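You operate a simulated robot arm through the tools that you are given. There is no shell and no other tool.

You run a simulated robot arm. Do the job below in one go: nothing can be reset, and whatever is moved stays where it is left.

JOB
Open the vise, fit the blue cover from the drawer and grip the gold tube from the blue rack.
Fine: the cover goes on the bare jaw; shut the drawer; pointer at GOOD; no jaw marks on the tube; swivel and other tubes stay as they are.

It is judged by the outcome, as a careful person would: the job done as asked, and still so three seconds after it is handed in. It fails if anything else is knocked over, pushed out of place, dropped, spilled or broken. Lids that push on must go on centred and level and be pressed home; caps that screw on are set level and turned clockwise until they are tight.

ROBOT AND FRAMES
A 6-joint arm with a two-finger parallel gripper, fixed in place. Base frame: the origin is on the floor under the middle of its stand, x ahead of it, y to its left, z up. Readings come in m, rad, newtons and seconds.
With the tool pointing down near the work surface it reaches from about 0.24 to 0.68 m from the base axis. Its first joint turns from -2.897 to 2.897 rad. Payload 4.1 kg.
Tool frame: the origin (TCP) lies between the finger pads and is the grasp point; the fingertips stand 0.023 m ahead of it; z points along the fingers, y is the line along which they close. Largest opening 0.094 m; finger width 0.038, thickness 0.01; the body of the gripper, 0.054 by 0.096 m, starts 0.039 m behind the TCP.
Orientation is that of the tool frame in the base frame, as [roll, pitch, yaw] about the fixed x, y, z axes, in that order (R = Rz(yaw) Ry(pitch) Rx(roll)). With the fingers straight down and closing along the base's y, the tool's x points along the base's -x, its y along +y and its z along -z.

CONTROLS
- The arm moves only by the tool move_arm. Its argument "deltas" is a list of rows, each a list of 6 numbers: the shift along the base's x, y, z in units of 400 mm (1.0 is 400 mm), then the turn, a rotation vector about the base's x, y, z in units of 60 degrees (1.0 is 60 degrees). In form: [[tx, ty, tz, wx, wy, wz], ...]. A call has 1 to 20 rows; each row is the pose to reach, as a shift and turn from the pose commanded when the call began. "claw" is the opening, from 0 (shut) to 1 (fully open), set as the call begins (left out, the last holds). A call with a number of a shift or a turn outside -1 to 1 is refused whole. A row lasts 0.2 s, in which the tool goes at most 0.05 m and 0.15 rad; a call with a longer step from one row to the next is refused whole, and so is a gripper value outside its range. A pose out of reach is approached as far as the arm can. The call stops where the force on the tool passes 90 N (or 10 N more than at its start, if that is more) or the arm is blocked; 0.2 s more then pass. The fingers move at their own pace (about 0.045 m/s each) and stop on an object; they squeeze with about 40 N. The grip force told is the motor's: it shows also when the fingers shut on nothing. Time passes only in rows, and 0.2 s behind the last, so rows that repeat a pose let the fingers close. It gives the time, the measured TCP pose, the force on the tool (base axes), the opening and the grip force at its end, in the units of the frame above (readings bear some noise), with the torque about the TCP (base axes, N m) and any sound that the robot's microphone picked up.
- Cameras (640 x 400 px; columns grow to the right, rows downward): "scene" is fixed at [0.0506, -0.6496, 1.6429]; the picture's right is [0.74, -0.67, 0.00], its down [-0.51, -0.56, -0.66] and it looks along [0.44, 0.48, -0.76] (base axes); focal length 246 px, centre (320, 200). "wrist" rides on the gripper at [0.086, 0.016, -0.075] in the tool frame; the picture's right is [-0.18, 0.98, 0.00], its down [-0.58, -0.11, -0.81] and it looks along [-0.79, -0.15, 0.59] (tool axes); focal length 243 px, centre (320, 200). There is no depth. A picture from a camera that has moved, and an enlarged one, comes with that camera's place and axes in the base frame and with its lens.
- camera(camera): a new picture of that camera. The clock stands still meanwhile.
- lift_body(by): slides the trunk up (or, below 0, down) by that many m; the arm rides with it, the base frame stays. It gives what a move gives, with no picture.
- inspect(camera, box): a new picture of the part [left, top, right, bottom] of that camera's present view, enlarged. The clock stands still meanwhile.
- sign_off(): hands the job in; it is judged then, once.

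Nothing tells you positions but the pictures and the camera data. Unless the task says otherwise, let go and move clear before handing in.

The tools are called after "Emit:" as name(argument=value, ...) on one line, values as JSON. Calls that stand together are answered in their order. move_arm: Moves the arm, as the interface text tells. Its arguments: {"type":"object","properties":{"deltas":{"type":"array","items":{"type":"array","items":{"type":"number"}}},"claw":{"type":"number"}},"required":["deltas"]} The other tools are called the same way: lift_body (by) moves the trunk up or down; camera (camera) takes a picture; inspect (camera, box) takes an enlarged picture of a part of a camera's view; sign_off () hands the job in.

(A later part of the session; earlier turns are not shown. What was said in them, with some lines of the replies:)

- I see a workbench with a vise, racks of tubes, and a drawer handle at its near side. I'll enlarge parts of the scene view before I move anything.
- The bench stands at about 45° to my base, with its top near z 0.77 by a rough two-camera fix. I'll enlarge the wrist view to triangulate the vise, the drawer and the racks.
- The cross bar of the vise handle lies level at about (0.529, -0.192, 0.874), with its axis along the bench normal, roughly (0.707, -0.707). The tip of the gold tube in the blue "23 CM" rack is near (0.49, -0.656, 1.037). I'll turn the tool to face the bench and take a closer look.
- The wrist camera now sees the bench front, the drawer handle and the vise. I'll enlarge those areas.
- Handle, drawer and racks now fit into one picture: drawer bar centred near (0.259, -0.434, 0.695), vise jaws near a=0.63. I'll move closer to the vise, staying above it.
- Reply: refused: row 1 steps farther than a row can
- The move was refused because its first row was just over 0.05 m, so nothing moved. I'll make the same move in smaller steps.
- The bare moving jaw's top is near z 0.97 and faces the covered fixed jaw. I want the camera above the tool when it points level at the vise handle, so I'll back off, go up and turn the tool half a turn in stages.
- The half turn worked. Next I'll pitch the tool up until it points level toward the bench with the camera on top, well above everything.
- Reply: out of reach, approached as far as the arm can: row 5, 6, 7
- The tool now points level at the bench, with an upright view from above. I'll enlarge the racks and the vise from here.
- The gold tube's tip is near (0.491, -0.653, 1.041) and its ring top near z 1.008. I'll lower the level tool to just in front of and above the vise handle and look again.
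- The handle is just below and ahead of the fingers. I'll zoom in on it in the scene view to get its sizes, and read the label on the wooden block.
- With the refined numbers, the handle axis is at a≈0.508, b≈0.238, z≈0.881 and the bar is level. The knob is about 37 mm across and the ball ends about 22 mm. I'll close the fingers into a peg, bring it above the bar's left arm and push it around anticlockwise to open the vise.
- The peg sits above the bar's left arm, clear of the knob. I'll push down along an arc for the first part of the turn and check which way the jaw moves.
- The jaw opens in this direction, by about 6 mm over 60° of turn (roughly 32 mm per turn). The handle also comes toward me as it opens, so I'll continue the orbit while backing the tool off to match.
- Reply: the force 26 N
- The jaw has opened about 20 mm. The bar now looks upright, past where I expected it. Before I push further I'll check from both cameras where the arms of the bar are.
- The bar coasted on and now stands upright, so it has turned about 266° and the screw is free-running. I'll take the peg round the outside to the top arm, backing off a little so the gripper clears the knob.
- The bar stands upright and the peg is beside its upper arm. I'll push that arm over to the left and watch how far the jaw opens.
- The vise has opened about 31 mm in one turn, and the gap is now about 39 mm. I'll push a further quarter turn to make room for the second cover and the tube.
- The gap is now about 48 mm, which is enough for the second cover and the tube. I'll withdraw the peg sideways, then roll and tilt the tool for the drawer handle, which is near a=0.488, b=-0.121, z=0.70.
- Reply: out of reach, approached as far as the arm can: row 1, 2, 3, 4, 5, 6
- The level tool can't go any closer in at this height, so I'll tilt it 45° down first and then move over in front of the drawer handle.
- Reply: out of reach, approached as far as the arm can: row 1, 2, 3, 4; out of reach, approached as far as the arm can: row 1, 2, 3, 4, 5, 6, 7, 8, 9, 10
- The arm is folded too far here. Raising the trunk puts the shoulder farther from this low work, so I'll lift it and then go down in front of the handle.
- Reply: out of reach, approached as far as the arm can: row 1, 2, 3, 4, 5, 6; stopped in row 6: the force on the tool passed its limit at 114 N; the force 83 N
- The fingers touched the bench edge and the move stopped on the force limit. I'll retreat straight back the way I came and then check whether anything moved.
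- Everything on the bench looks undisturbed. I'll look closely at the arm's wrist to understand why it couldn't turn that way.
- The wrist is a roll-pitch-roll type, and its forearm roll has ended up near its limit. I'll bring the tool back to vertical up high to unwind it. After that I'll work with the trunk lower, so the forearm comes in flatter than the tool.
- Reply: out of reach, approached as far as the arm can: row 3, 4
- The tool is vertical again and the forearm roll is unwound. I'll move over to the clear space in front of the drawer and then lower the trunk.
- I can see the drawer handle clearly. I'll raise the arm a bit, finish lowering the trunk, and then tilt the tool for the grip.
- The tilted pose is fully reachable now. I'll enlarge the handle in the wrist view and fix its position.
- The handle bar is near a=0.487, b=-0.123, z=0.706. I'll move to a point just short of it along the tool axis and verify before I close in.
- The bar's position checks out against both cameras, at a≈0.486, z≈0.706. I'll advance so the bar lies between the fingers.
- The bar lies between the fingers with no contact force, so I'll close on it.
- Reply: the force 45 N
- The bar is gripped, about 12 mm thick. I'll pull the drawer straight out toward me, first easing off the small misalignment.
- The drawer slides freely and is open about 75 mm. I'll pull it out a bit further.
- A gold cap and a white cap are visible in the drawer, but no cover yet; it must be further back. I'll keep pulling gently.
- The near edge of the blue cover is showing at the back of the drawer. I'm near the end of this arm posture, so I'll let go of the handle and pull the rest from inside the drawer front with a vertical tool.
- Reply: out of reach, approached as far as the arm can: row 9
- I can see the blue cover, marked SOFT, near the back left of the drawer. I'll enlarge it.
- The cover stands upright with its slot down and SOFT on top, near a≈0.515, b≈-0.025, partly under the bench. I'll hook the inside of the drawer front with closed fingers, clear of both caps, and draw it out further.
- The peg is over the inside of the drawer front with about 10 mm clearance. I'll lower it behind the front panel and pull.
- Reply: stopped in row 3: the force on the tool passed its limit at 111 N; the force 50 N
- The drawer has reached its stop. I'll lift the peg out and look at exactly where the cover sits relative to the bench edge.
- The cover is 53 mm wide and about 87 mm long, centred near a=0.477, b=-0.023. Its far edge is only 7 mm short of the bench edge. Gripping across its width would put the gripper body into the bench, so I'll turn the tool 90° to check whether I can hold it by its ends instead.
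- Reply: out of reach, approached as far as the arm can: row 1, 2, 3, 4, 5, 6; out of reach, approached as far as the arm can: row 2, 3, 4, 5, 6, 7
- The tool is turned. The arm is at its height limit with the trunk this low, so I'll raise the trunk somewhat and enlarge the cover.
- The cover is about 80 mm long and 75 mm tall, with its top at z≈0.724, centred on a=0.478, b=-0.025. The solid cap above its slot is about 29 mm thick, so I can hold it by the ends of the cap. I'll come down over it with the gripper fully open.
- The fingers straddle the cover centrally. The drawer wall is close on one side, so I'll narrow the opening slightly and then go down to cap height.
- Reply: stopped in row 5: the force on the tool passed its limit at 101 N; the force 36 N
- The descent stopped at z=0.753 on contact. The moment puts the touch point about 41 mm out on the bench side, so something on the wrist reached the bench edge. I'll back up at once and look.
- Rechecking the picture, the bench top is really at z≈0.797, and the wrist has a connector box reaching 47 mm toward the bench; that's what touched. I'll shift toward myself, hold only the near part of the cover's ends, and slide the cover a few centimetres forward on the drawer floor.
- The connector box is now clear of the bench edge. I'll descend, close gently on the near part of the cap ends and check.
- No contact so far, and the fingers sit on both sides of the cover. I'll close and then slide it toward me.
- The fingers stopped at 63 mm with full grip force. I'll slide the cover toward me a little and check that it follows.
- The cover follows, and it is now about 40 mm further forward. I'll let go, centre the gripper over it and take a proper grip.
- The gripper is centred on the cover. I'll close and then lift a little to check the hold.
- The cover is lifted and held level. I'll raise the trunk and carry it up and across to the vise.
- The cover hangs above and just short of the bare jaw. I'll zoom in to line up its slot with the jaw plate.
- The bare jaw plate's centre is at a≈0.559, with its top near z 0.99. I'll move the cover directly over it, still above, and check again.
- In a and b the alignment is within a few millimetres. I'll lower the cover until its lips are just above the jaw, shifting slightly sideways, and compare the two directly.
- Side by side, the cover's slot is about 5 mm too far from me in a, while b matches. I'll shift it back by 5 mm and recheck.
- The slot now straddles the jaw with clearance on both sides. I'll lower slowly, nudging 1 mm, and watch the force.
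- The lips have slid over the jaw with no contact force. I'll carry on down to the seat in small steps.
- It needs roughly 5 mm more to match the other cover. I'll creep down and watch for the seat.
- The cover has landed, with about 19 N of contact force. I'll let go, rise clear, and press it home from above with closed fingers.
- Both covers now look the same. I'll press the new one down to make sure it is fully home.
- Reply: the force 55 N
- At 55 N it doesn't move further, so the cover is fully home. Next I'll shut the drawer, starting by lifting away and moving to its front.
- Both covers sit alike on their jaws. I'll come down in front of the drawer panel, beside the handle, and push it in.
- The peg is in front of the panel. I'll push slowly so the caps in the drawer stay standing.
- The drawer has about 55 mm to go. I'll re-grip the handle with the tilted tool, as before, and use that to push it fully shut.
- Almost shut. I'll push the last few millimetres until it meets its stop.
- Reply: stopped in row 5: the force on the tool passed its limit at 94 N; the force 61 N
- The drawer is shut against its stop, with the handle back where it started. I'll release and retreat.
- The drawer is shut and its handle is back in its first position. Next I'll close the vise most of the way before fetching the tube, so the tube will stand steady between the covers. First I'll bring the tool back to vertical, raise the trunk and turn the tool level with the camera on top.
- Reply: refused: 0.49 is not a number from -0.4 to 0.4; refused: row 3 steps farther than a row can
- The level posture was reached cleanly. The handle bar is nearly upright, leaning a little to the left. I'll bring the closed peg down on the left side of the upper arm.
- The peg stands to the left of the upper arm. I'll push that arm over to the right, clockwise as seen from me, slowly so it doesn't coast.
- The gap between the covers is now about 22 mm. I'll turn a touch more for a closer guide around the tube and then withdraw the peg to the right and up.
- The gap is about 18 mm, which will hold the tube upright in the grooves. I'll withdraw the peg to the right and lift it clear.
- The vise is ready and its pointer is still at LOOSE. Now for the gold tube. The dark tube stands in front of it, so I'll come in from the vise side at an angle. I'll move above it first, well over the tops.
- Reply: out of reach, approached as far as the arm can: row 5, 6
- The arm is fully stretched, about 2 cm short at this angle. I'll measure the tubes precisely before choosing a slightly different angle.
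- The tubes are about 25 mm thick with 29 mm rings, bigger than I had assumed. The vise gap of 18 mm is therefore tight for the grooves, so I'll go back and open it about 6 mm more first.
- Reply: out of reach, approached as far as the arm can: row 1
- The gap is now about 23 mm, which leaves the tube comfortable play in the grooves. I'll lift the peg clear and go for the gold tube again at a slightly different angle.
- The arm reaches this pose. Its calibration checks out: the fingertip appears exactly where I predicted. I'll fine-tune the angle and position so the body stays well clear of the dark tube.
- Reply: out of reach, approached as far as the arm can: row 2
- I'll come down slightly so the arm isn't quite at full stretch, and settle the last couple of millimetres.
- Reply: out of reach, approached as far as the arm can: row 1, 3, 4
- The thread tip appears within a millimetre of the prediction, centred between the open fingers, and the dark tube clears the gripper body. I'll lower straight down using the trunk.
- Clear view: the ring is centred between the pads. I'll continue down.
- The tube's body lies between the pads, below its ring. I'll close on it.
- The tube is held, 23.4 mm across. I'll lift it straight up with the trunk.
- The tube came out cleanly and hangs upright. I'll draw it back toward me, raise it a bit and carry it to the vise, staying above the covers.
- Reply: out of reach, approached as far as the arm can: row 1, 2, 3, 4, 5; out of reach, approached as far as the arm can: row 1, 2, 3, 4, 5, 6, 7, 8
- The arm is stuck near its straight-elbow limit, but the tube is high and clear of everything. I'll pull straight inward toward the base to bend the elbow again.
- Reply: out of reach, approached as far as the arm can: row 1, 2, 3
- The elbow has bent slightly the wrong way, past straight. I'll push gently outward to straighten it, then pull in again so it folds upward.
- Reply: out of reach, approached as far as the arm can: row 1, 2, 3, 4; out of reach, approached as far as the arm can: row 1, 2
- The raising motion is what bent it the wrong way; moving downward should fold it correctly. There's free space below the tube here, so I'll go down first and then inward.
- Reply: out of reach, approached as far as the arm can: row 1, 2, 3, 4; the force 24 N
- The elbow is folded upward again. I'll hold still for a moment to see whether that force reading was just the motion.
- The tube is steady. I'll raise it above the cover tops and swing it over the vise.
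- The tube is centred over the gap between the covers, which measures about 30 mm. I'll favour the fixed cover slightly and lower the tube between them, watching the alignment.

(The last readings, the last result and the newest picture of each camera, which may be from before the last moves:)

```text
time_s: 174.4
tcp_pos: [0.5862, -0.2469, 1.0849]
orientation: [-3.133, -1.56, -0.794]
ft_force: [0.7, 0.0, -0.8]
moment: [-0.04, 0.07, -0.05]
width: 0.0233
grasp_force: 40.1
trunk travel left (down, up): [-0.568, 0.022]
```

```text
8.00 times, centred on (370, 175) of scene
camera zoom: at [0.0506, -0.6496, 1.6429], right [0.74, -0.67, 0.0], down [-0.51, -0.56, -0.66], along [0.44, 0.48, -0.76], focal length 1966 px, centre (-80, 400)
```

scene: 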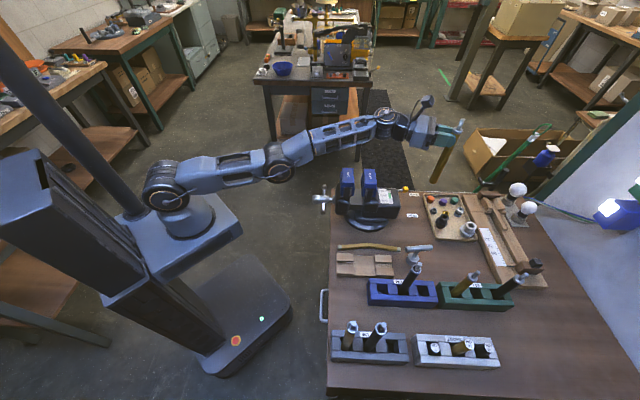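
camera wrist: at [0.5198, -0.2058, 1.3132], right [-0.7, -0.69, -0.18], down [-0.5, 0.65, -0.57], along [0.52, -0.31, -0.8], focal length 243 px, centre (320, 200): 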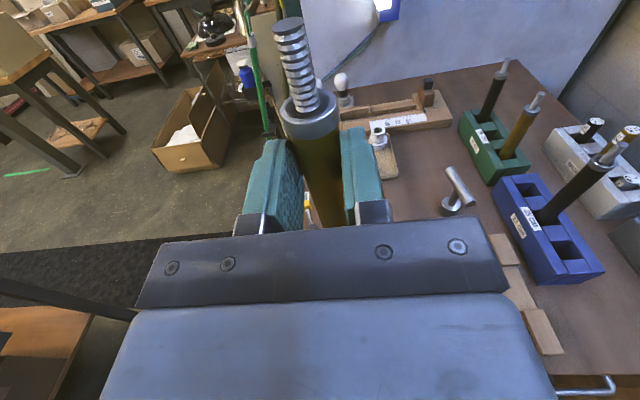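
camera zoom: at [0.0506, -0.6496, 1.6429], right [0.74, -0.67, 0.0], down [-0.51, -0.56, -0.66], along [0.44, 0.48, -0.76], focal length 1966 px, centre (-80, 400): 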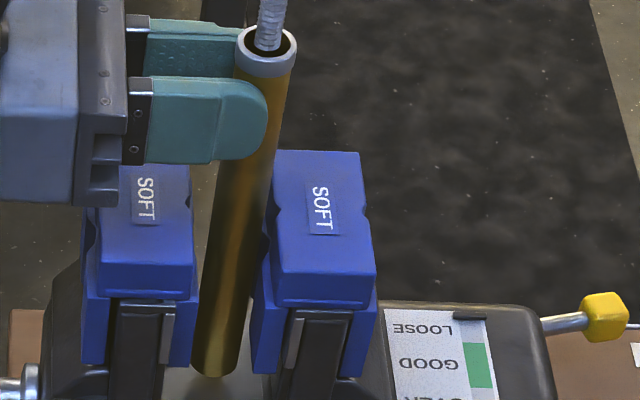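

No contact yet. I'll lower in small steps until the tube touches the vise slide.

Emit:
move_arm(deltas=[[0, 0, -0.008, 0, 0, 0], [0, 0, -0.016, 0, 0, 0], [0, 0, -0.024, 0, 0, 0], [0, 0, -0.03, 0, 0, 0]])

Emit:
inspect(camera="scene", box=[345, 155, 395, 215])

```text
time_s: 175.4
tcp_pos: [0.5865, -0.2471, 1.0772]
orientation: [-2.351, -1.566, -1.577]
ft_force: [-4.5, 2.8, 20.3]
moment: [0.34, 0.53, -0.01]
width: 0.023
grasp_force: 40.2
trunk travel left (down, up): [-0.568, 0.022]
```

```text
6.67 times, centred on (370, 185) of scene
camera zoom: at [0.0506, -0.6496, 1.6429], right [0.74, -0.67, 0.0], down [-0.51, -0.56, -0.66], along [0.44, 0.48, -0.76], focal length 1639 px, centre (-13, 300)
```

zoom: 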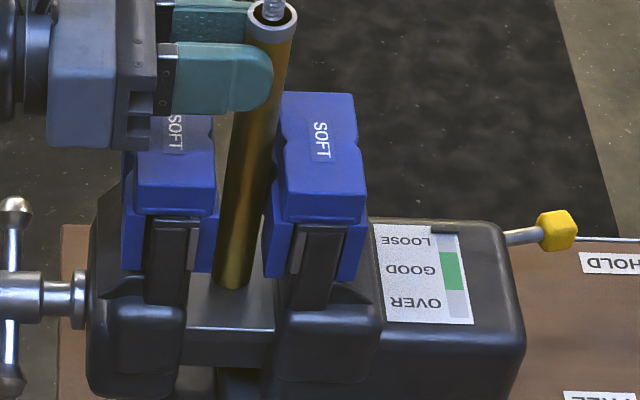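

The tube stands on the slide, with 20 N at contact. I'll ease up slightly, nudge it toward the fixed cover's groove and set it down again.

Emit:
move_arm(deltas=[[0, 0, 0.008, 0, 0, 0], [0, 0, 0.015, 0, 0, 0], [0.004, -0.004, 0.015, 0, 0, 0], [0.008, -0.008, 0.015, 0, 0, 0], [0.011, -0.011, 0.015, 0, 0, 0], [0.011, -0.011, 0.015, 0, 0, 0]])

Emit:
inspect(camera="scene", box=[345, 155, 395, 215])

```text
time_s: 176.8
tcp_pos: [0.5921, -0.2502, 1.0791]
orientation: [3.118, -1.557, -0.759]
ft_force: [-0.5, 0.6, -2.1]
moment: [0.02, 0.06, 0.0]
width: 0.0233
grasp_force: 39.5
trunk travel left (down, up): [-0.568, 0.022]
```

```text
6.67 times, centred on (370, 185) of scene
camera zoom: at [0.0506, -0.6496, 1.6429], right [0.74, -0.67, 0.0], down [-0.51, -0.56, -0.66], along [0.44, 0.48, -0.76], focal length 1639 px, centre (-13, 300)
```

zoom: 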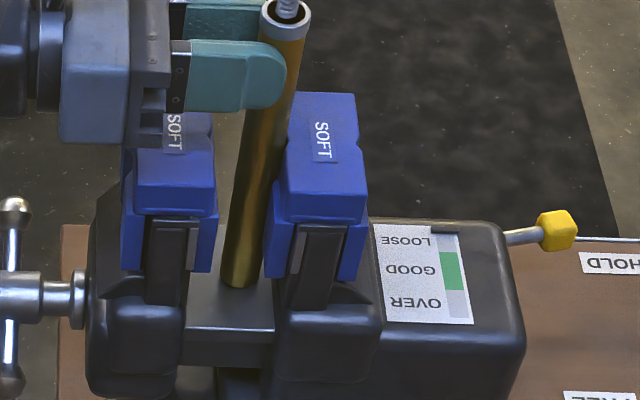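

Emit:
move_arm(deltas=[[0, 0, -0.005, 0, 0, 0], [0, 0, -0.01, 0, 0, 0], [0, 0, -0.01, 0, 0, 0]])

Emit:
move_arm(deltas=[[0, 0, 0, 0, 0, 0], [0, 0, 0, 0, 0, 0], [0, 0, 0, 0, 0, 0]], claw=0.45)

Emit:
inspect(camera="scene", box=[345, 145, 395, 205])

Emit:
inspect(camera="wrist", box=[220, 60, 420, 240])

```text
time_s: 177.7
tcp_pos: [0.5915, -0.2518, 1.0769]
orientation: [-2.94, -1.564, -0.986]
ft_force: [0.3, 2.0, 7.2]
moment: [0.17, 0.0, 0.02]
width: 0.0234
grasp_force: 40.0
trunk travel left (down, up): [-0.568, 0.022]
```

```text
time_s: 178.4
tcp_pos: [0.5913, -0.2523, 1.075]
orientation: [-3.124, -1.559, -0.803]
ft_force: [-0.2, -0.4, 1.1]
moment: [0.01, -0.01, 0.01]
width: 0.0423
grasp_force: 0.1
trunk travel left (down, up): [-0.568, 0.022]
```

```text
6.67 times, centred on (370, 175) of scene
camera zoom: at [0.0506, -0.6496, 1.6429], right [0.74, -0.67, 0.0], down [-0.51, -0.56, -0.66], along [0.44, 0.48, -0.76], focal length 1639 px, centre (-13, 367)
```

zoom: 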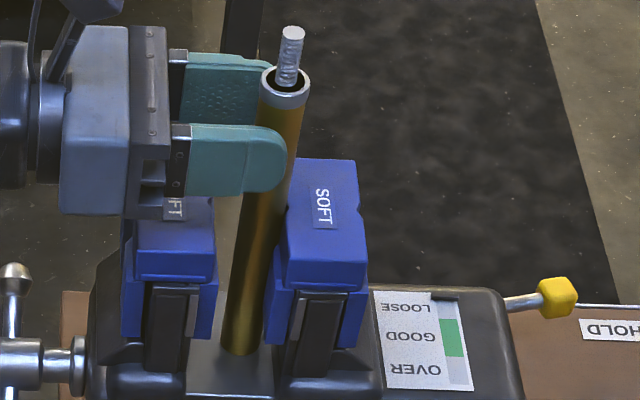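

```text
2.22 times, centred on (320, 150) of wrist
camera zoom: at [0.5279, -0.2128, 1.1632], right [-0.7, -0.69, -0.18], down [-0.5, 0.65, -0.57], along [0.52, -0.31, -0.8], focal length 539 px, centre (320, 311)
```

zoom: 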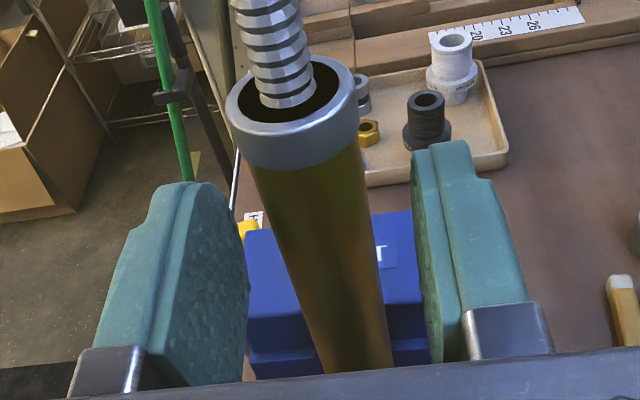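

The tube stands by itself. I'll back the open fingers straight away from it.

Emit:
move_arm(deltas=[[-0.02, 0.02, 0, 0, 0, 0], [-0.04, 0.04, 0, 0, 0, 0], [-0.07, 0.07, 0, 0, 0, 0], [-0.1, 0.1, 0, 0, 0, 0], [-0.14, 0.14, 0, 0, 0, 0]])

Emit:
inspect(camera="scene", box=[320, 145, 400, 215])

Emit:
camera(camera="wrist")

```text
time_s: 179.7
tcp_pos: [0.5362, -0.195, 1.0747]
orientation: [-3.108, -1.561, -0.818]
ft_force: [0.7, -0.8, -0.1]
moment: [-0.01, 0.0, -0.02]
width: 0.0423
grasp_force: 0.2
trunk travel left (down, up): [-0.568, 0.022]
```

```text
5.71 times, centred on (360, 180) of scene
camera zoom: at [0.0506, -0.6496, 1.6429], right [0.74, -0.67, 0.0], down [-0.51, -0.56, -0.66], along [0.44, 0.48, -0.76], focal length 1404 px, centre (91, 314)
```

zoom: 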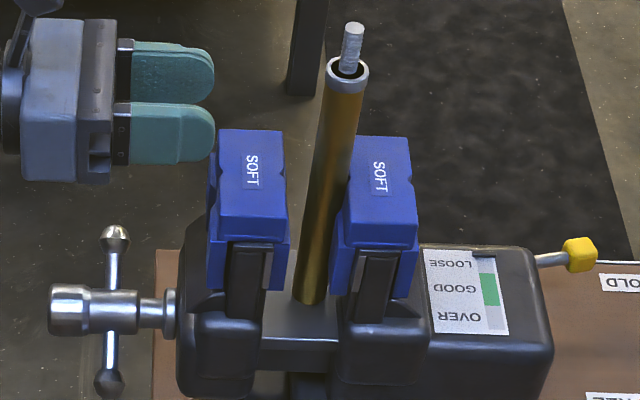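

```text
taken
camera wrist: at [0.4714, -0.1564, 1.1628], right [-0.7, -0.69, -0.18], down [-0.5, 0.65, -0.57], along [0.52, -0.31, -0.8], focal length 243 px, centre (320, 200)
```

wrist: 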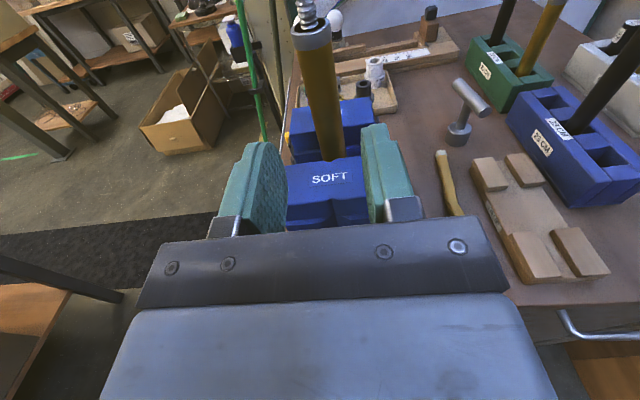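

The tube stands upright against the fixed cover's groove. Next I'll go back to the handle to tighten, lowering the trunk to the height used before.

Emit:
move_arm(deltas=[[-0.03, 0.03, 0, 0, 0, 0], [-0.06, 0.06, 0, 0, 0, 0], [-0.097, 0.097, 0, 0, 0, 0], [-0.136, 0.058, 0, 0, 0, 0], [-0.1747, 0.0198, 0, 0, 0, 0], [-0.1747, 0.0198, 0, 0, 0, 0]], claw=0)

Emit:
lift_body(by=-0.068)

Emit:
camera(camera="wrist")

Emit:
inspect(camera="scene", box=[300, 145, 400, 225])

```text
time_s: 181.1
tcp_pos: [0.4655, -0.1868, 1.0749]
orientation: [-3.091, -1.562, -0.837]
ft_force: [-0.2, -0.9, -0.4]
moment: [-0.03, -0.03, -0.02]
width: 0.0001
grasp_force: 39.7
trunk travel left (down, up): [-0.568, 0.022]
```

```text
time_s: 182.1
tcp_pos: [0.4648, -0.187, 1.0078]
orientation: [-3.109, -1.56, -0.818]
ft_force: [-0.8, -0.1, 0.2]
moment: [0.0, 0.01, -0.01]
width: 0.0
grasp_force: 40.2
trunk travel left (down, up): [-0.5, 0.09]
```

```text
taken
camera wrist: at [0.4016, -0.1484, 1.0956], right [-0.7, -0.69, -0.18], down [-0.5, 0.65, -0.57], along [0.52, -0.31, -0.8], focal length 243 px, centre (320, 200)
```

wrist: 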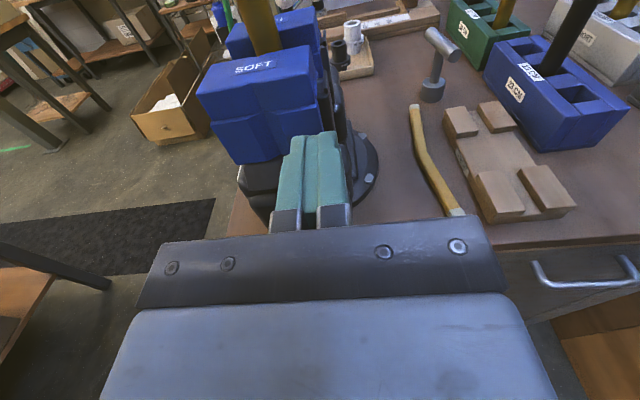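

```text
5.00 times, centred on (350, 185) of scene
camera zoom: at [0.0506, -0.6496, 1.6429], right [0.74, -0.67, 0.0], down [-0.51, -0.56, -0.66], along [0.44, 0.48, -0.76], focal length 1229 px, centre (170, 275)
```

zoom: 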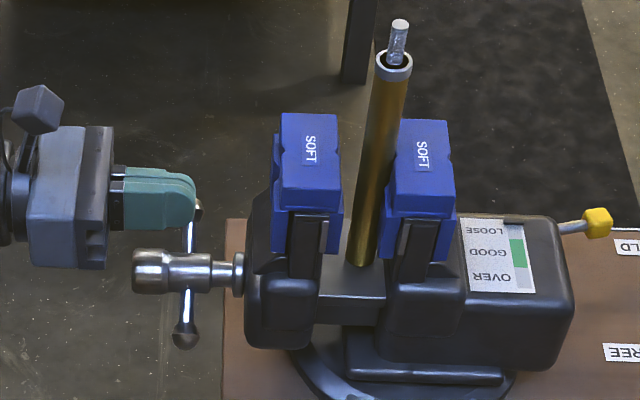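

The upper arm is free. I'll come down above the right-hand arm of the bar and push it down and around, clockwise.

Emit:
move_arm(deltas=[[0, 0, -0.1, 0, 0, 0], [0, 0, -0.2, 0, 0, 0], [0, 0, -0.277, 0, 0, 0], [0.0032, 0.0007, -0.314, 0, 0, 0], [0.0039, -0.0007, -0.3303, 0, 0, 0], [0.005, -0.0021, -0.3465, 0, 0, 0], [0.0104, 0.0012, -0.3628, 0, 0, 0], [0.0161, 0.0044, -0.3788, 0, 0, 0], [0.0258, 0.012, -0.3928, 0, 0, 0], [0.0359, 0.0196, -0.4065, 0, 0, 0], [0.0493, 0.0306, -0.4168, 0, 0, 0], [0.0628, 0.0415, -0.427, 0, 0, 0]])

Emit:
inspect(camera="scene", box=[300, 145, 400, 225])

Emit:
camera(camera="wrist")

```text
time_s: 184.7
tcp_pos: [0.4913, -0.1703, 0.8355]
orientation: [-3.138, -1.558, -0.788]
ft_force: [0.1, 0.1, 0.1]
moment: [-0.03, -0.02, -0.03]
width: 0.0
grasp_force: 39.8
trunk travel left (down, up): [-0.5, 0.09]
```

```text
5.00 times, centred on (350, 185) of scene
camera zoom: at [0.0506, -0.6496, 1.6429], right [0.74, -0.67, 0.0], down [-0.51, -0.56, -0.66], along [0.44, 0.48, -0.76], focal length 1229 px, centre (170, 275)
```

zoom: 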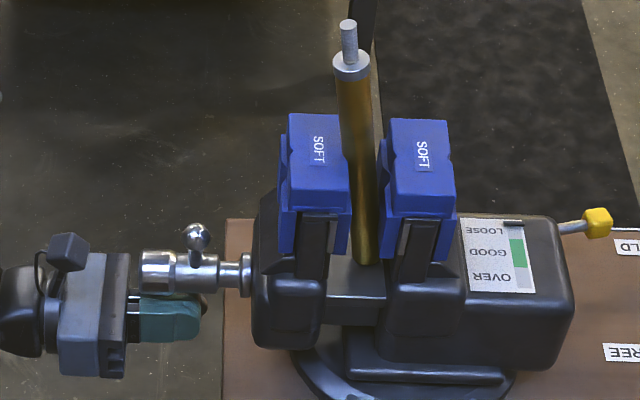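

```text
taken
camera wrist: at [0.427, -0.1316, 0.9243], right [-0.7, -0.69, -0.18], down [-0.5, 0.65, -0.57], along [0.52, -0.31, -0.8], focal length 243 px, centre (320, 200)
```

wrist: 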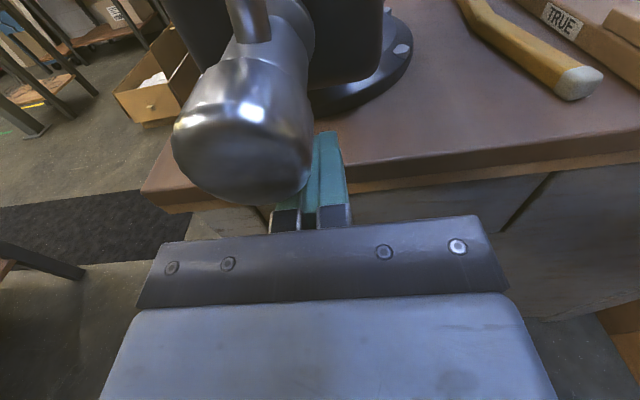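

The tube is leaning back a few degrees: the slide it stands on moves with the jaw. The grooves should straighten it as they close, so I'll continue slowly and keep checking.

Emit:
move_arm(deltas=[[0.0085, 0.0057, -0.0043, 0, 0, 0], [0.018, 0.012, -0.0073, 0, 0, 0], [0.0281, 0.0189, -0.0085, 0, 0, 0], [0.0403, 0.0279, -0.0083, 0, 0, 0]])

Emit:
inspect(camera="scene", box=[310, 140, 400, 220])

```text
time_s: 185.7
tcp_pos: [0.507, -0.1591, 0.8333]
orientation: [-3.138, -1.561, -0.788]
ft_force: [-0.4, -1.7, 0.2]
moment: [-0.01, 0.03, -0.05]
width: 0.0001
grasp_force: 39.9
trunk travel left (down, up): [-0.5, 0.09]
```

```text
5.00 times, centred on (355, 180) of scene
camera zoom: at [0.0506, -0.6496, 1.6429], right [0.74, -0.67, 0.0], down [-0.51, -0.56, -0.66], along [0.44, 0.48, -0.76], focal length 1229 px, centre (145, 300)
```

zoom: 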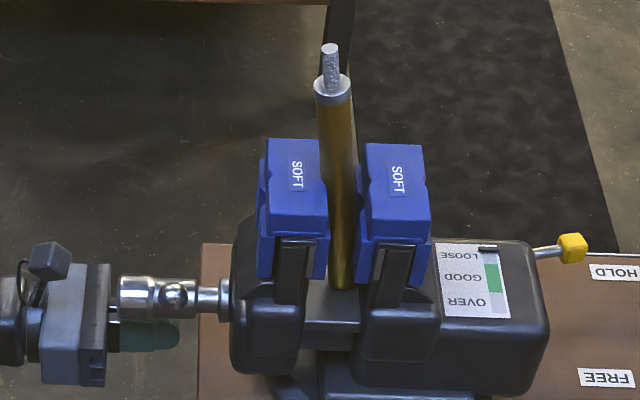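

Emit:
move_arm(deltas=[[0.0124, 0.0095, 0.0033, 0, 0, 0], [0.0244, 0.0184, 0.009, 0, 0, 0], [0.0368, 0.0276, 0.0188, 0, 0, 0], [0.0425, 0.0317, 0.026, 0, 0, 0]])

Emit:
inspect(camera="scene", box=[310, 140, 400, 220])

```text
time_s: 186.7
tcp_pos: [0.5237, -0.1465, 0.8443]
orientation: [-3.098, -1.558, -0.829]
ft_force: [-1.1, -0.3, -0.5]
moment: [0.07, 0.0, -0.06]
width: 0.0
grasp_force: 40.8
trunk travel left (down, up): [-0.5, 0.09]
```

```text
5.00 times, centred on (355, 180) of scene
camera zoom: at [0.0506, -0.6496, 1.6429], right [0.74, -0.67, 0.0], down [-0.51, -0.56, -0.66], along [0.44, 0.48, -0.76], focal length 1229 px, centre (145, 300)
```

zoom: 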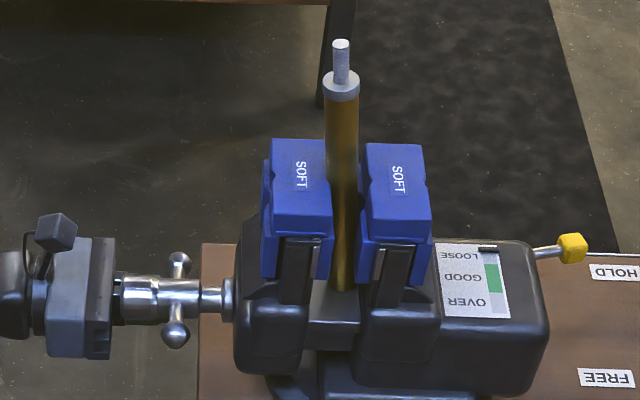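

The tube is straightening up as the gap closes. I'll keep going in small steps.

Emit:
move_arm(deltas=[[0.0106, 0.0078, 0.0153, 0, 0, 0], [0.0193, 0.0133, 0.0298, 0, 0, 0], [0.0279, 0.0187, 0.0425, 0, 0, 0]])

Emit:
inspect(camera="scene", box=[310, 140, 400, 220])

```text
time_s: 187.5
tcp_pos: [0.5364, -0.1381, 0.8611]
orientation: [-3.066, -1.559, -0.859]
ft_force: [0.4, 0.8, 0.2]
moment: [0.0, 0.0, 0.0]
width: 0.0
grasp_force: 39.2
trunk travel left (down, up): [-0.5, 0.09]
```

```text
5.00 times, centred on (355, 180) of scene
camera zoom: at [0.0506, -0.6496, 1.6429], right [0.74, -0.67, 0.0], down [-0.51, -0.56, -0.66], along [0.44, 0.48, -0.76], focal length 1229 px, centre (145, 300)
```

zoom: 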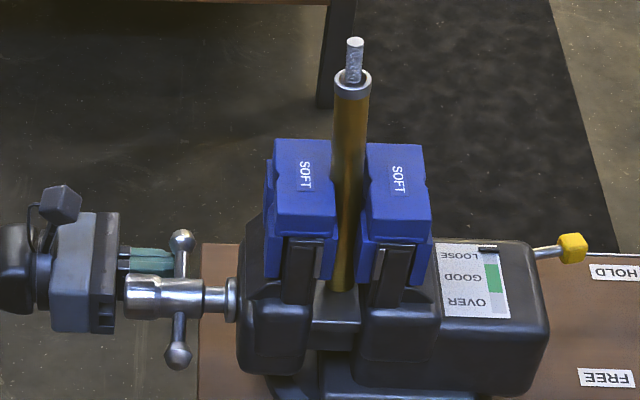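

Emit:
move_arm(deltas=[[0.0062, 0.003, 0.0178, 0, 0, 0], [0.0103, 0.0039, 0.0373, 0, 0, 0], [0.0112, 0.0034, 0.048, 0, 0, 0]])

Emit:
inspect(camera="scene", box=[310, 140, 400, 220])

```text
time_s: 188.3
tcp_pos: [0.5396, -0.138, 0.8789]
orientation: [-3.094, -1.559, -0.834]
ft_force: [-0.1, -0.8, -1.6]
moment: [0.03, 0.01, -0.02]
width: 0.0001
grasp_force: 39.9
trunk travel left (down, up): [-0.5, 0.09]
```

```text
5.00 times, centred on (355, 180) of scene
camera zoom: at [0.0506, -0.6496, 1.6429], right [0.74, -0.67, 0.0], down [-0.51, -0.56, -0.66], along [0.44, 0.48, -0.76], focal length 1229 px, centre (145, 300)
```

zoom: 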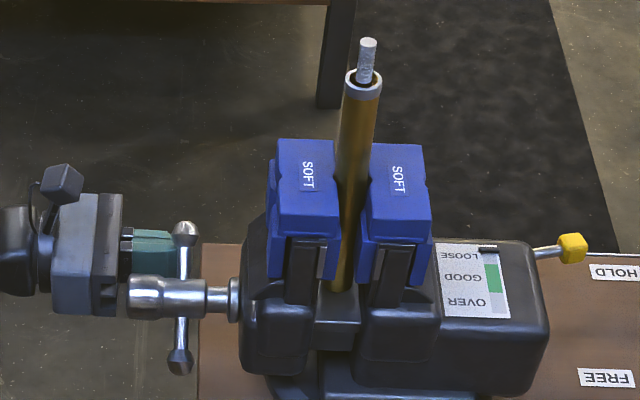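

Emit:
move_arm(deltas=[[0.0005, -0.0003, 0.0075, 0, 0, 0], [0.0008, -0.0006, 0.0113, 0, 0, 0], [0.0003, -0.0025, 0.02, 0, 0, 0]])

Emit:
inspect(camera="scene", box=[310, 140, 400, 220])

```text
time_s: 189.1
tcp_pos: [0.5383, -0.1395, 0.8881]
orientation: [-3.131, -1.56, -0.799]
ft_force: [-1.6, -1.8, -3.8]
moment: [0.07, -0.02, -0.03]
width: 0.0
grasp_force: 39.9
trunk travel left (down, up): [-0.5, 0.09]
```

```text
5.00 times, centred on (355, 180) of scene
camera zoom: at [0.0506, -0.6496, 1.6429], right [0.74, -0.67, 0.0], down [-0.51, -0.56, -0.66], along [0.44, 0.48, -0.76], focal length 1229 px, centre (145, 300)
```

zoom: 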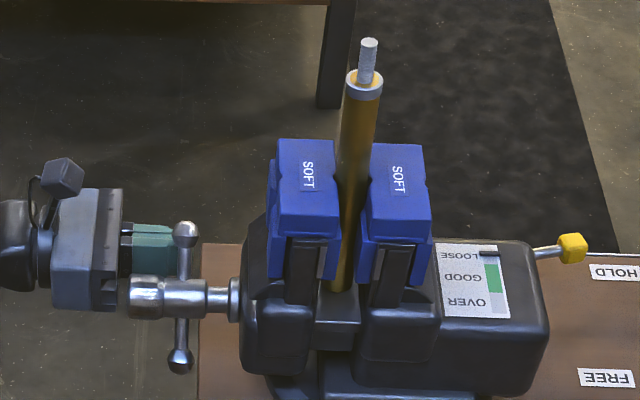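

The pointer has started to move, so the tube is now being clamped. I'll look at the pointer closely.

Emit:
inspect(camera="scene", box=[370, 180, 400, 210])

Emit:
inspect(camera="scene", box=[345, 150, 385, 200])

```text
13.33 times, centred on (385, 195) of scene
camera zoom: at [0.0506, -0.6496, 1.6429], right [0.74, -0.67, 0.0], down [-0.51, -0.56, -0.66], along [0.44, 0.48, -0.76], focal length 3277 px, centre (-547, 267)
```

zoom: 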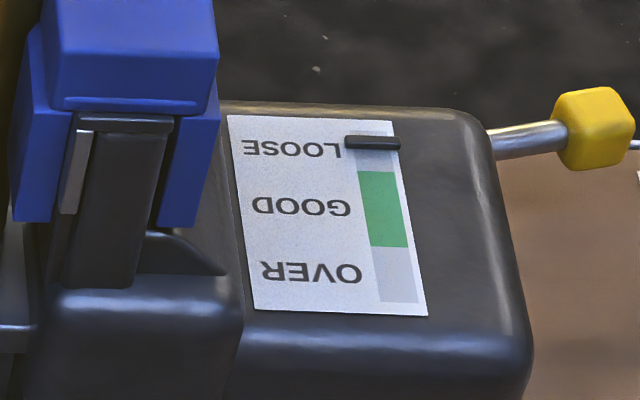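

```text
8.00 times, centred on (365, 175) of scene
camera zoom: at [0.0506, -0.6496, 1.6429], right [0.74, -0.67, 0.0], down [-0.51, -0.56, -0.66], along [0.44, 0.48, -0.76], focal length 1966 px, centre (-40, 400)
```

zoom: 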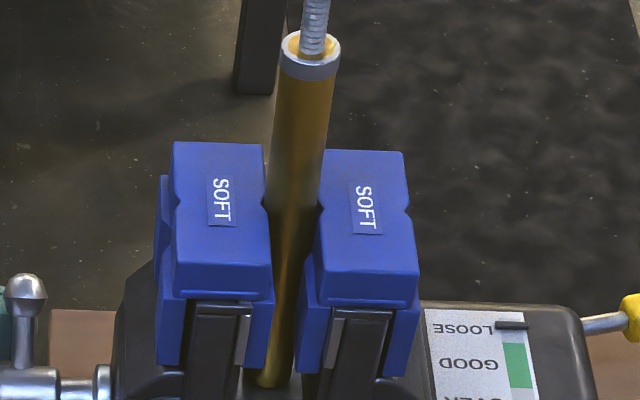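

The tube is seated in both grooves, and the pointer is just inside LOOSE, heading toward the green. I'll tighten in small steps.

Emit:
move_arm(deltas=[[-0.0018, -0.0027, 0.0065, 0, 0, 0], [-0.0035, -0.0053, 0.013, 0, 0, 0], [-0.006, -0.0092, 0.0235, 0, 0, 0]])

Emit:
inspect(camera="scene", box=[370, 180, 400, 210])

Emit:
inspect(camera="scene", box=[310, 140, 400, 220])

```text
time_s: 189.9
tcp_pos: [0.5358, -0.1443, 0.8939]
orientation: [3.036, -1.554, -0.682]
ft_force: [-15.1, -2.2, -21.2]
moment: [0.47, -0.16, -0.26]
width: 0.0004
grasp_force: 39.7
trunk travel left (down, up): [-0.5, 0.09]
```

```text
13.33 times, centred on (385, 195) of scene
camera zoom: at [0.0506, -0.6496, 1.6429], right [0.74, -0.67, 0.0], down [-0.51, -0.56, -0.66], along [0.44, 0.48, -0.76], focal length 3277 px, centre (-547, 267)
```

zoom: 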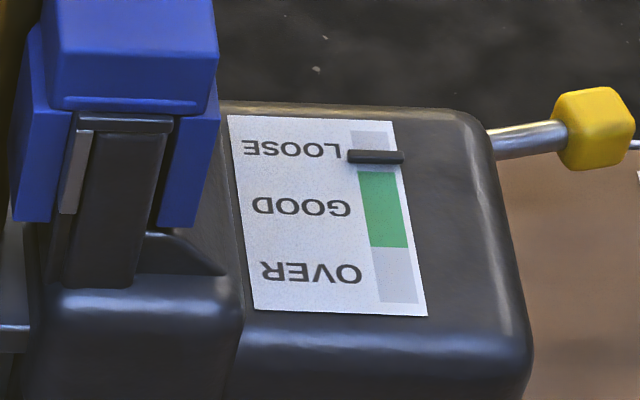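

```text
5.00 times, centred on (355, 180) of scene
camera zoom: at [0.0506, -0.6496, 1.6429], right [0.74, -0.67, 0.0], down [-0.51, -0.56, -0.66], along [0.44, 0.48, -0.76], focal length 1229 px, centre (145, 300)
```

zoom: 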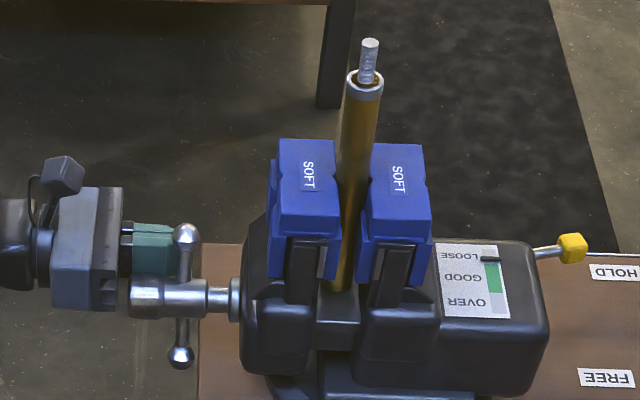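

The pointer is nearly at the green edge, with about 26 N on the peg. I'll push a few more degrees.

Emit:
move_arm(deltas=[[-0.0024, -0.0033, 0.0048, 0, 0, 0], [-0.0048, -0.0065, 0.0095, 0, 0, 0], [-0.0099, -0.0131, 0.0188, 0, 0, 0], [-0.0099, -0.0131, 0.0188, 0, 0, 0]])

Emit:
inspect(camera="scene", box=[370, 180, 400, 210])

Emit:
inspect(camera="scene", box=[310, 140, 400, 220])

```text
time_s: 190.9
tcp_pos: [0.5334, -0.1484, 0.9058]
orientation: [-3.089, -1.56, -0.837]
ft_force: [0.9, 3.0, 0.9]
moment: [-0.05, 0.03, 0.02]
width: 0.0002
grasp_force: 39.8
trunk travel left (down, up): [-0.5, 0.09]
```

```text
13.33 times, centred on (385, 195) of scene
camera zoom: at [0.0506, -0.6496, 1.6429], right [0.74, -0.67, 0.0], down [-0.51, -0.56, -0.66], along [0.44, 0.48, -0.76], focal length 3277 px, centre (-547, 267)
```

zoom: 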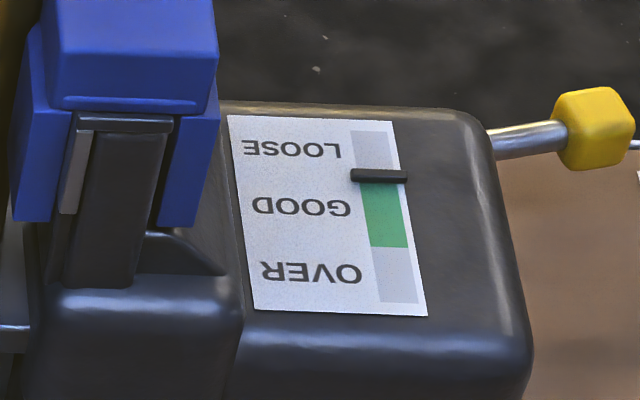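

```text
5.00 times, centred on (355, 180) of scene
camera zoom: at [0.0506, -0.6496, 1.6429], right [0.74, -0.67, 0.0], down [-0.51, -0.56, -0.66], along [0.44, 0.48, -0.76], focal length 1229 px, centre (145, 300)
```

zoom: 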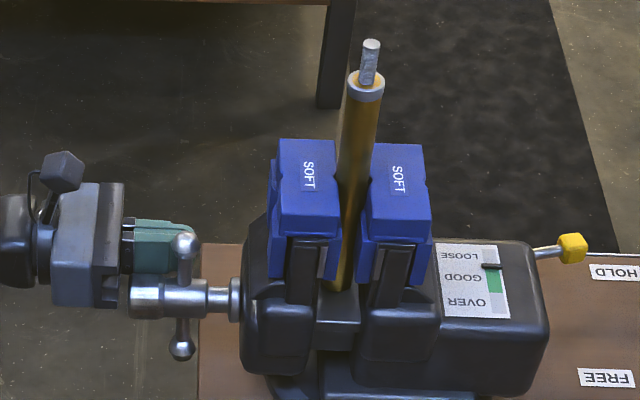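

The pointer is just into the green edge, and it holds when the push relaxes. I'll go a little further to bring it toward the middle of GOOD.

Emit:
move_arm(deltas=[[-0.0026, -0.0035, 0.0045, 0, 0, 0], [-0.0051, -0.0069, 0.009, 0, 0, 0], [-0.0088, -0.0113, 0.0125, 0, 0, 0], [-0.0126, -0.0157, 0.0158, 0, 0, 0]])

Emit:
inspect(camera="scene", box=[370, 180, 400, 210])

Emit:
inspect(camera="scene", box=[310, 160, 360, 210])

```text
time_s: 191.9
tcp_pos: [0.5284, -0.1518, 0.9119]
orientation: [-3.111, -1.56, -0.815]
ft_force: [8.4, 9.8, 1.0]
moment: [0.16, -0.16, -0.1]
width: 0.0
grasp_force: 40.0
trunk travel left (down, up): [-0.5, 0.09]
```

```text
13.33 times, centred on (385, 195) of scene
camera zoom: at [0.0506, -0.6496, 1.6429], right [0.74, -0.67, 0.0], down [-0.51, -0.56, -0.66], along [0.44, 0.48, -0.76], focal length 3277 px, centre (-547, 267)
```

zoom: 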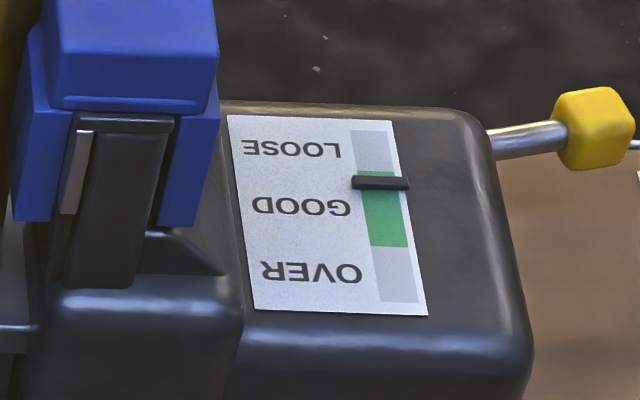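

```text
8.00 times, centred on (335, 185) of scene
camera zoom: at [0.0506, -0.6496, 1.6429], right [0.74, -0.67, 0.0], down [-0.51, -0.56, -0.66], along [0.44, 0.48, -0.76], focal length 1966 px, centre (200, 320)
```

zoom: 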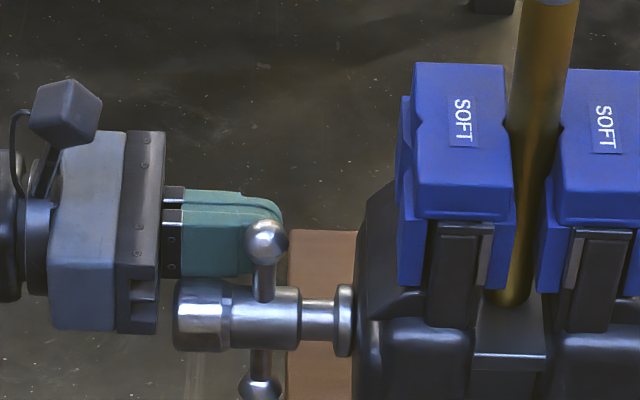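

Emit:
move_arm(deltas=[[-0.0037, -0.0044, 0.0035, 0, 0, 0], [-0.0074, -0.0088, 0.007, 0, 0, 0], [-0.011, -0.0133, 0.0105, 0, 0, 0], [-0.0147, -0.0179, 0.0138, 0, 0, 0]])

Emit:
inspect(camera="scene", box=[370, 180, 400, 210])

Emit:
inspect(camera="scene", box=[310, 140, 400, 220])

```text
time_s: 192.9
tcp_pos: [0.5215, -0.1631, 0.9172]
orientation: [3.081, -1.561, -0.73]
ft_force: [2.3, 3.2, 11.7]
moment: [0.0, 0.14, -0.05]
width: 0.0002
grasp_force: 40.2
trunk travel left (down, up): [-0.5, 0.09]
```

```text
13.33 times, centred on (385, 195) of scene
camera zoom: at [0.0506, -0.6496, 1.6429], right [0.74, -0.67, 0.0], down [-0.51, -0.56, -0.66], along [0.44, 0.48, -0.76], focal length 3277 px, centre (-547, 267)
```

zoom: 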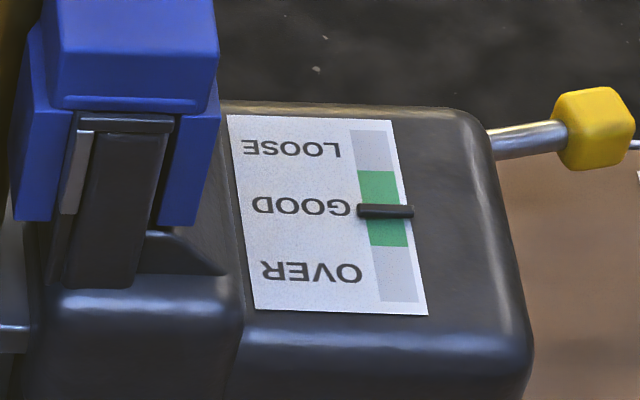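

```text
5.00 times, centred on (355, 180) of scene
camera zoom: at [0.0506, -0.6496, 1.6429], right [0.74, -0.67, 0.0], down [-0.51, -0.56, -0.66], along [0.44, 0.48, -0.76], focal length 1229 px, centre (145, 300)
```

zoom: 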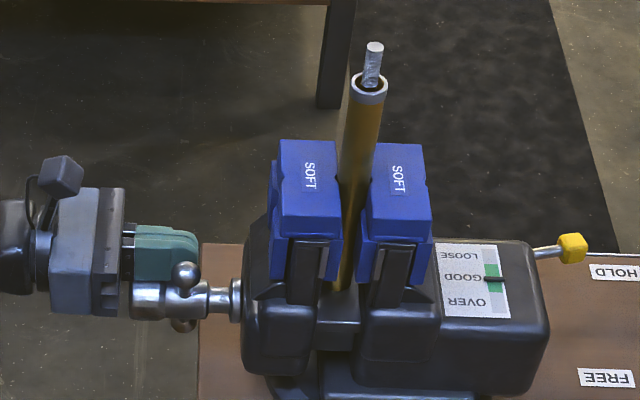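

The pointer is at the middle of GOOD. I'll withdraw the peg gently, up and away from the handle, and recheck.

Emit:
move_arm(deltas=[[0.009, 0.009, 0.006, 0, 0, 0], [0.018, 0.018, 0.02, 0, 0, 0], [0.018, 0.018, 0.08, 0, 0, 0], [0.018, 0.018, 0.16, 0, 0, 0], [0.018, 0.018, 0.26, 0, 0, 0]])

Emit:
inspect(camera="scene", box=[370, 180, 400, 210])

Emit:
inspect(camera="scene", box=[310, 140, 400, 220])

Emit:
camera(camera="scene")

```text
time_s: 194.1
tcp_pos: [0.5274, -0.1549, 1.0219]
orientation: [-3.14, -1.557, -0.788]
ft_force: [-0.4, 0.8, 0.0]
moment: [-0.01, 0.04, -0.01]
width: 0.0
grasp_force: 40.0
trunk travel left (down, up): [-0.5, 0.09]
```

```text
13.33 times, centred on (385, 195) of scene
camera zoom: at [0.0506, -0.6496, 1.6429], right [0.74, -0.67, 0.0], down [-0.51, -0.56, -0.66], along [0.44, 0.48, -0.76], focal length 3277 px, centre (-547, 267)
```

zoom: 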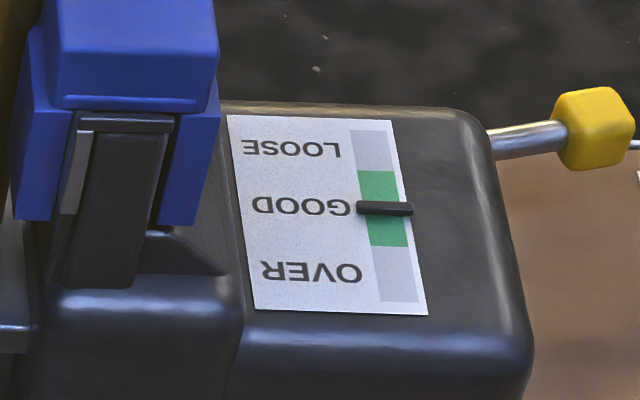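

```text
5.00 times, centred on (355, 180) of scene
camera zoom: at [0.0506, -0.6496, 1.6429], right [0.74, -0.67, 0.0], down [-0.51, -0.56, -0.66], along [0.44, 0.48, -0.76], focal length 1229 px, centre (145, 300)
```

zoom: 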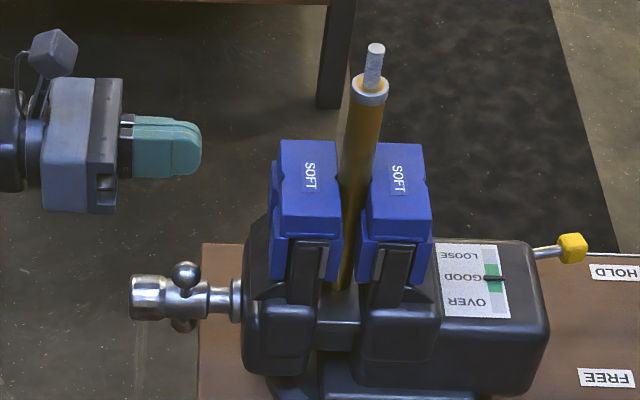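

```text
taken
```

scene: 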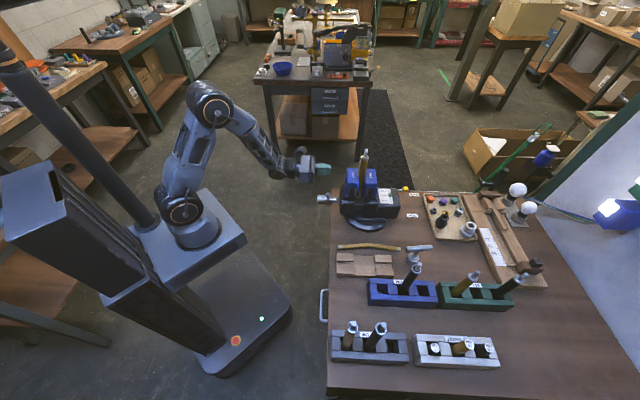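

The pointer stays at GOOD with the handle free. I'll move well clear, wait a few seconds and check everything once more.

Emit:
move_arm(deltas=[[0, 0, 0.1, 0, 0, 0], [0, 0, 0.2, 0, 0, 0], [0, 0, 0.3, 0, 0, 0], [-0.05, 0, 0.36, 0, 0, 0], [-0.05, 0, 0.36, 0, 0, 0], [-0.05, 0, 0.36, 0, 0, 0], [-0.05, 0, 0.36, 0, 0, 0], [-0.05, 0, 0.36, 0, 0, 0], [-0.05, 0, 0.36, 0, 0, 0], [-0.05, 0, 0.36, 0, 0, 0], [-0.05, 0, 0.36, 0, 0, 0], [-0.05, 0, 0.36, 0, 0, 0], [-0.05, 0, 0.36, 0, 0, 0], [-0.05, 0, 0.36, 0, 0, 0], [-0.05, 0, 0.36, 0, 0, 0], [-0.05, 0, 0.36, 0, 0, 0], [-0.05, 0, 0.36, 0, 0, 0], [-0.05, 0, 0.36, 0, 0, 0]])

Emit:
inspect(camera="scene", box=[330, 140, 410, 220])

Emit:
inspect(camera="scene", box=[310, 220, 530, 390])

Emit:
inspect(camera="wrist", box=[220, 0, 460, 240])

```text
time_s: 197.9
tcp_pos: [0.508, -0.1537, 1.1634]
orientation: [-3.122, -1.562, -0.804]
ft_force: [0.4, -0.6, 0.7]
moment: [0.03, -0.04, 0.02]
width: 0.0001
grasp_force: 40.2
trunk travel left (down, up): [-0.5, 0.09]
```

```text
5.00 times, centred on (370, 180) of scene
camera zoom: at [0.0506, -0.6496, 1.6429], right [0.74, -0.67, 0.0], down [-0.51, -0.56, -0.66], along [0.44, 0.48, -0.76], focal length 1229 px, centre (70, 300)
```

zoom: 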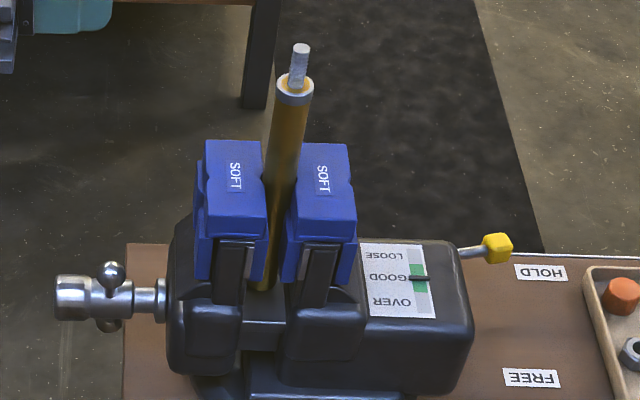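

```text
2.35 times, centred on (420, 305) of scene
camera zoom: at [0.0506, -0.6496, 1.6429], right [0.74, -0.67, 0.0], down [-0.51, -0.56, -0.66], along [0.44, 0.48, -0.76], focal length 578 px, centre (85, -47)
```

zoom: 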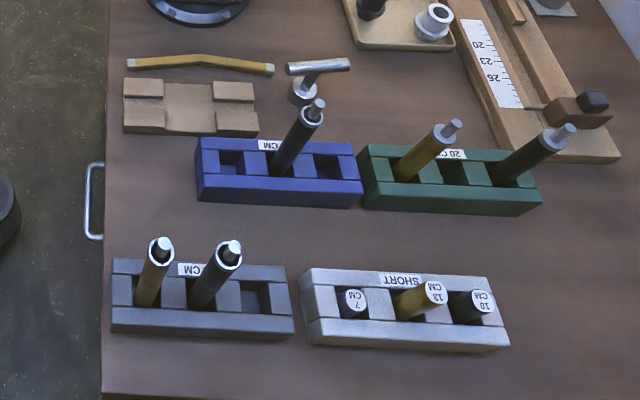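

```text
1.67 times, centred on (340, 120) of wrist
camera zoom: at [0.4439, -0.1159, 1.2524], right [-0.7, -0.69, -0.18], down [-0.5, 0.65, -0.57], along [0.52, -0.31, -0.8], focal length 404 px, centre (287, 333)
```

zoom: 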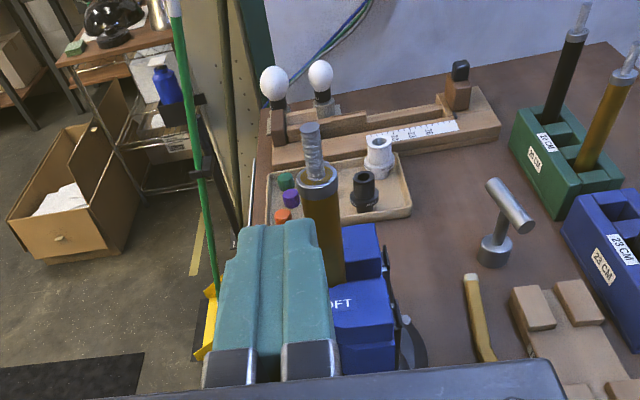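

After a few seconds of waiting everything holds: the gold tube stands upright between the two blue covers with the pointer in the middle of GOOD. The drawer is shut, the lever is still at HOLD, and the other tubes stand as they were. The arm is clear, so I'm handing in.

Emit:
sign_off()

```text
The job is handed in.
```

I've handed the job in. The gold tube from the blue rack is gripped upright in the vise between the two blue covers.

- **Vise and cover:** I opened the vise and fitted the blue cover from the drawer on the bare jaw. It is pressed fully home; a 55 N push moved it no further.
- **Grip:** The pointer sits in the middle of GOOD and stayed there for several seconds with the handle free. Only the soft covers touch the tube, so the jaws should leave no marks; I saw none in the pictures.
- **Drawer:** It is pushed shut against its stop. The two caps inside should be undisturbed, but I could not see them once it was closed.
- **Left as they were:** The swivel lever is still at HOLD and the other tubes look unmoved.

**Unplanned contacts:** While working at the drawer, the arm hit the edge of the bench twice, each time stopping at about 100 N. I saw nothing moved or damaged afterwards.
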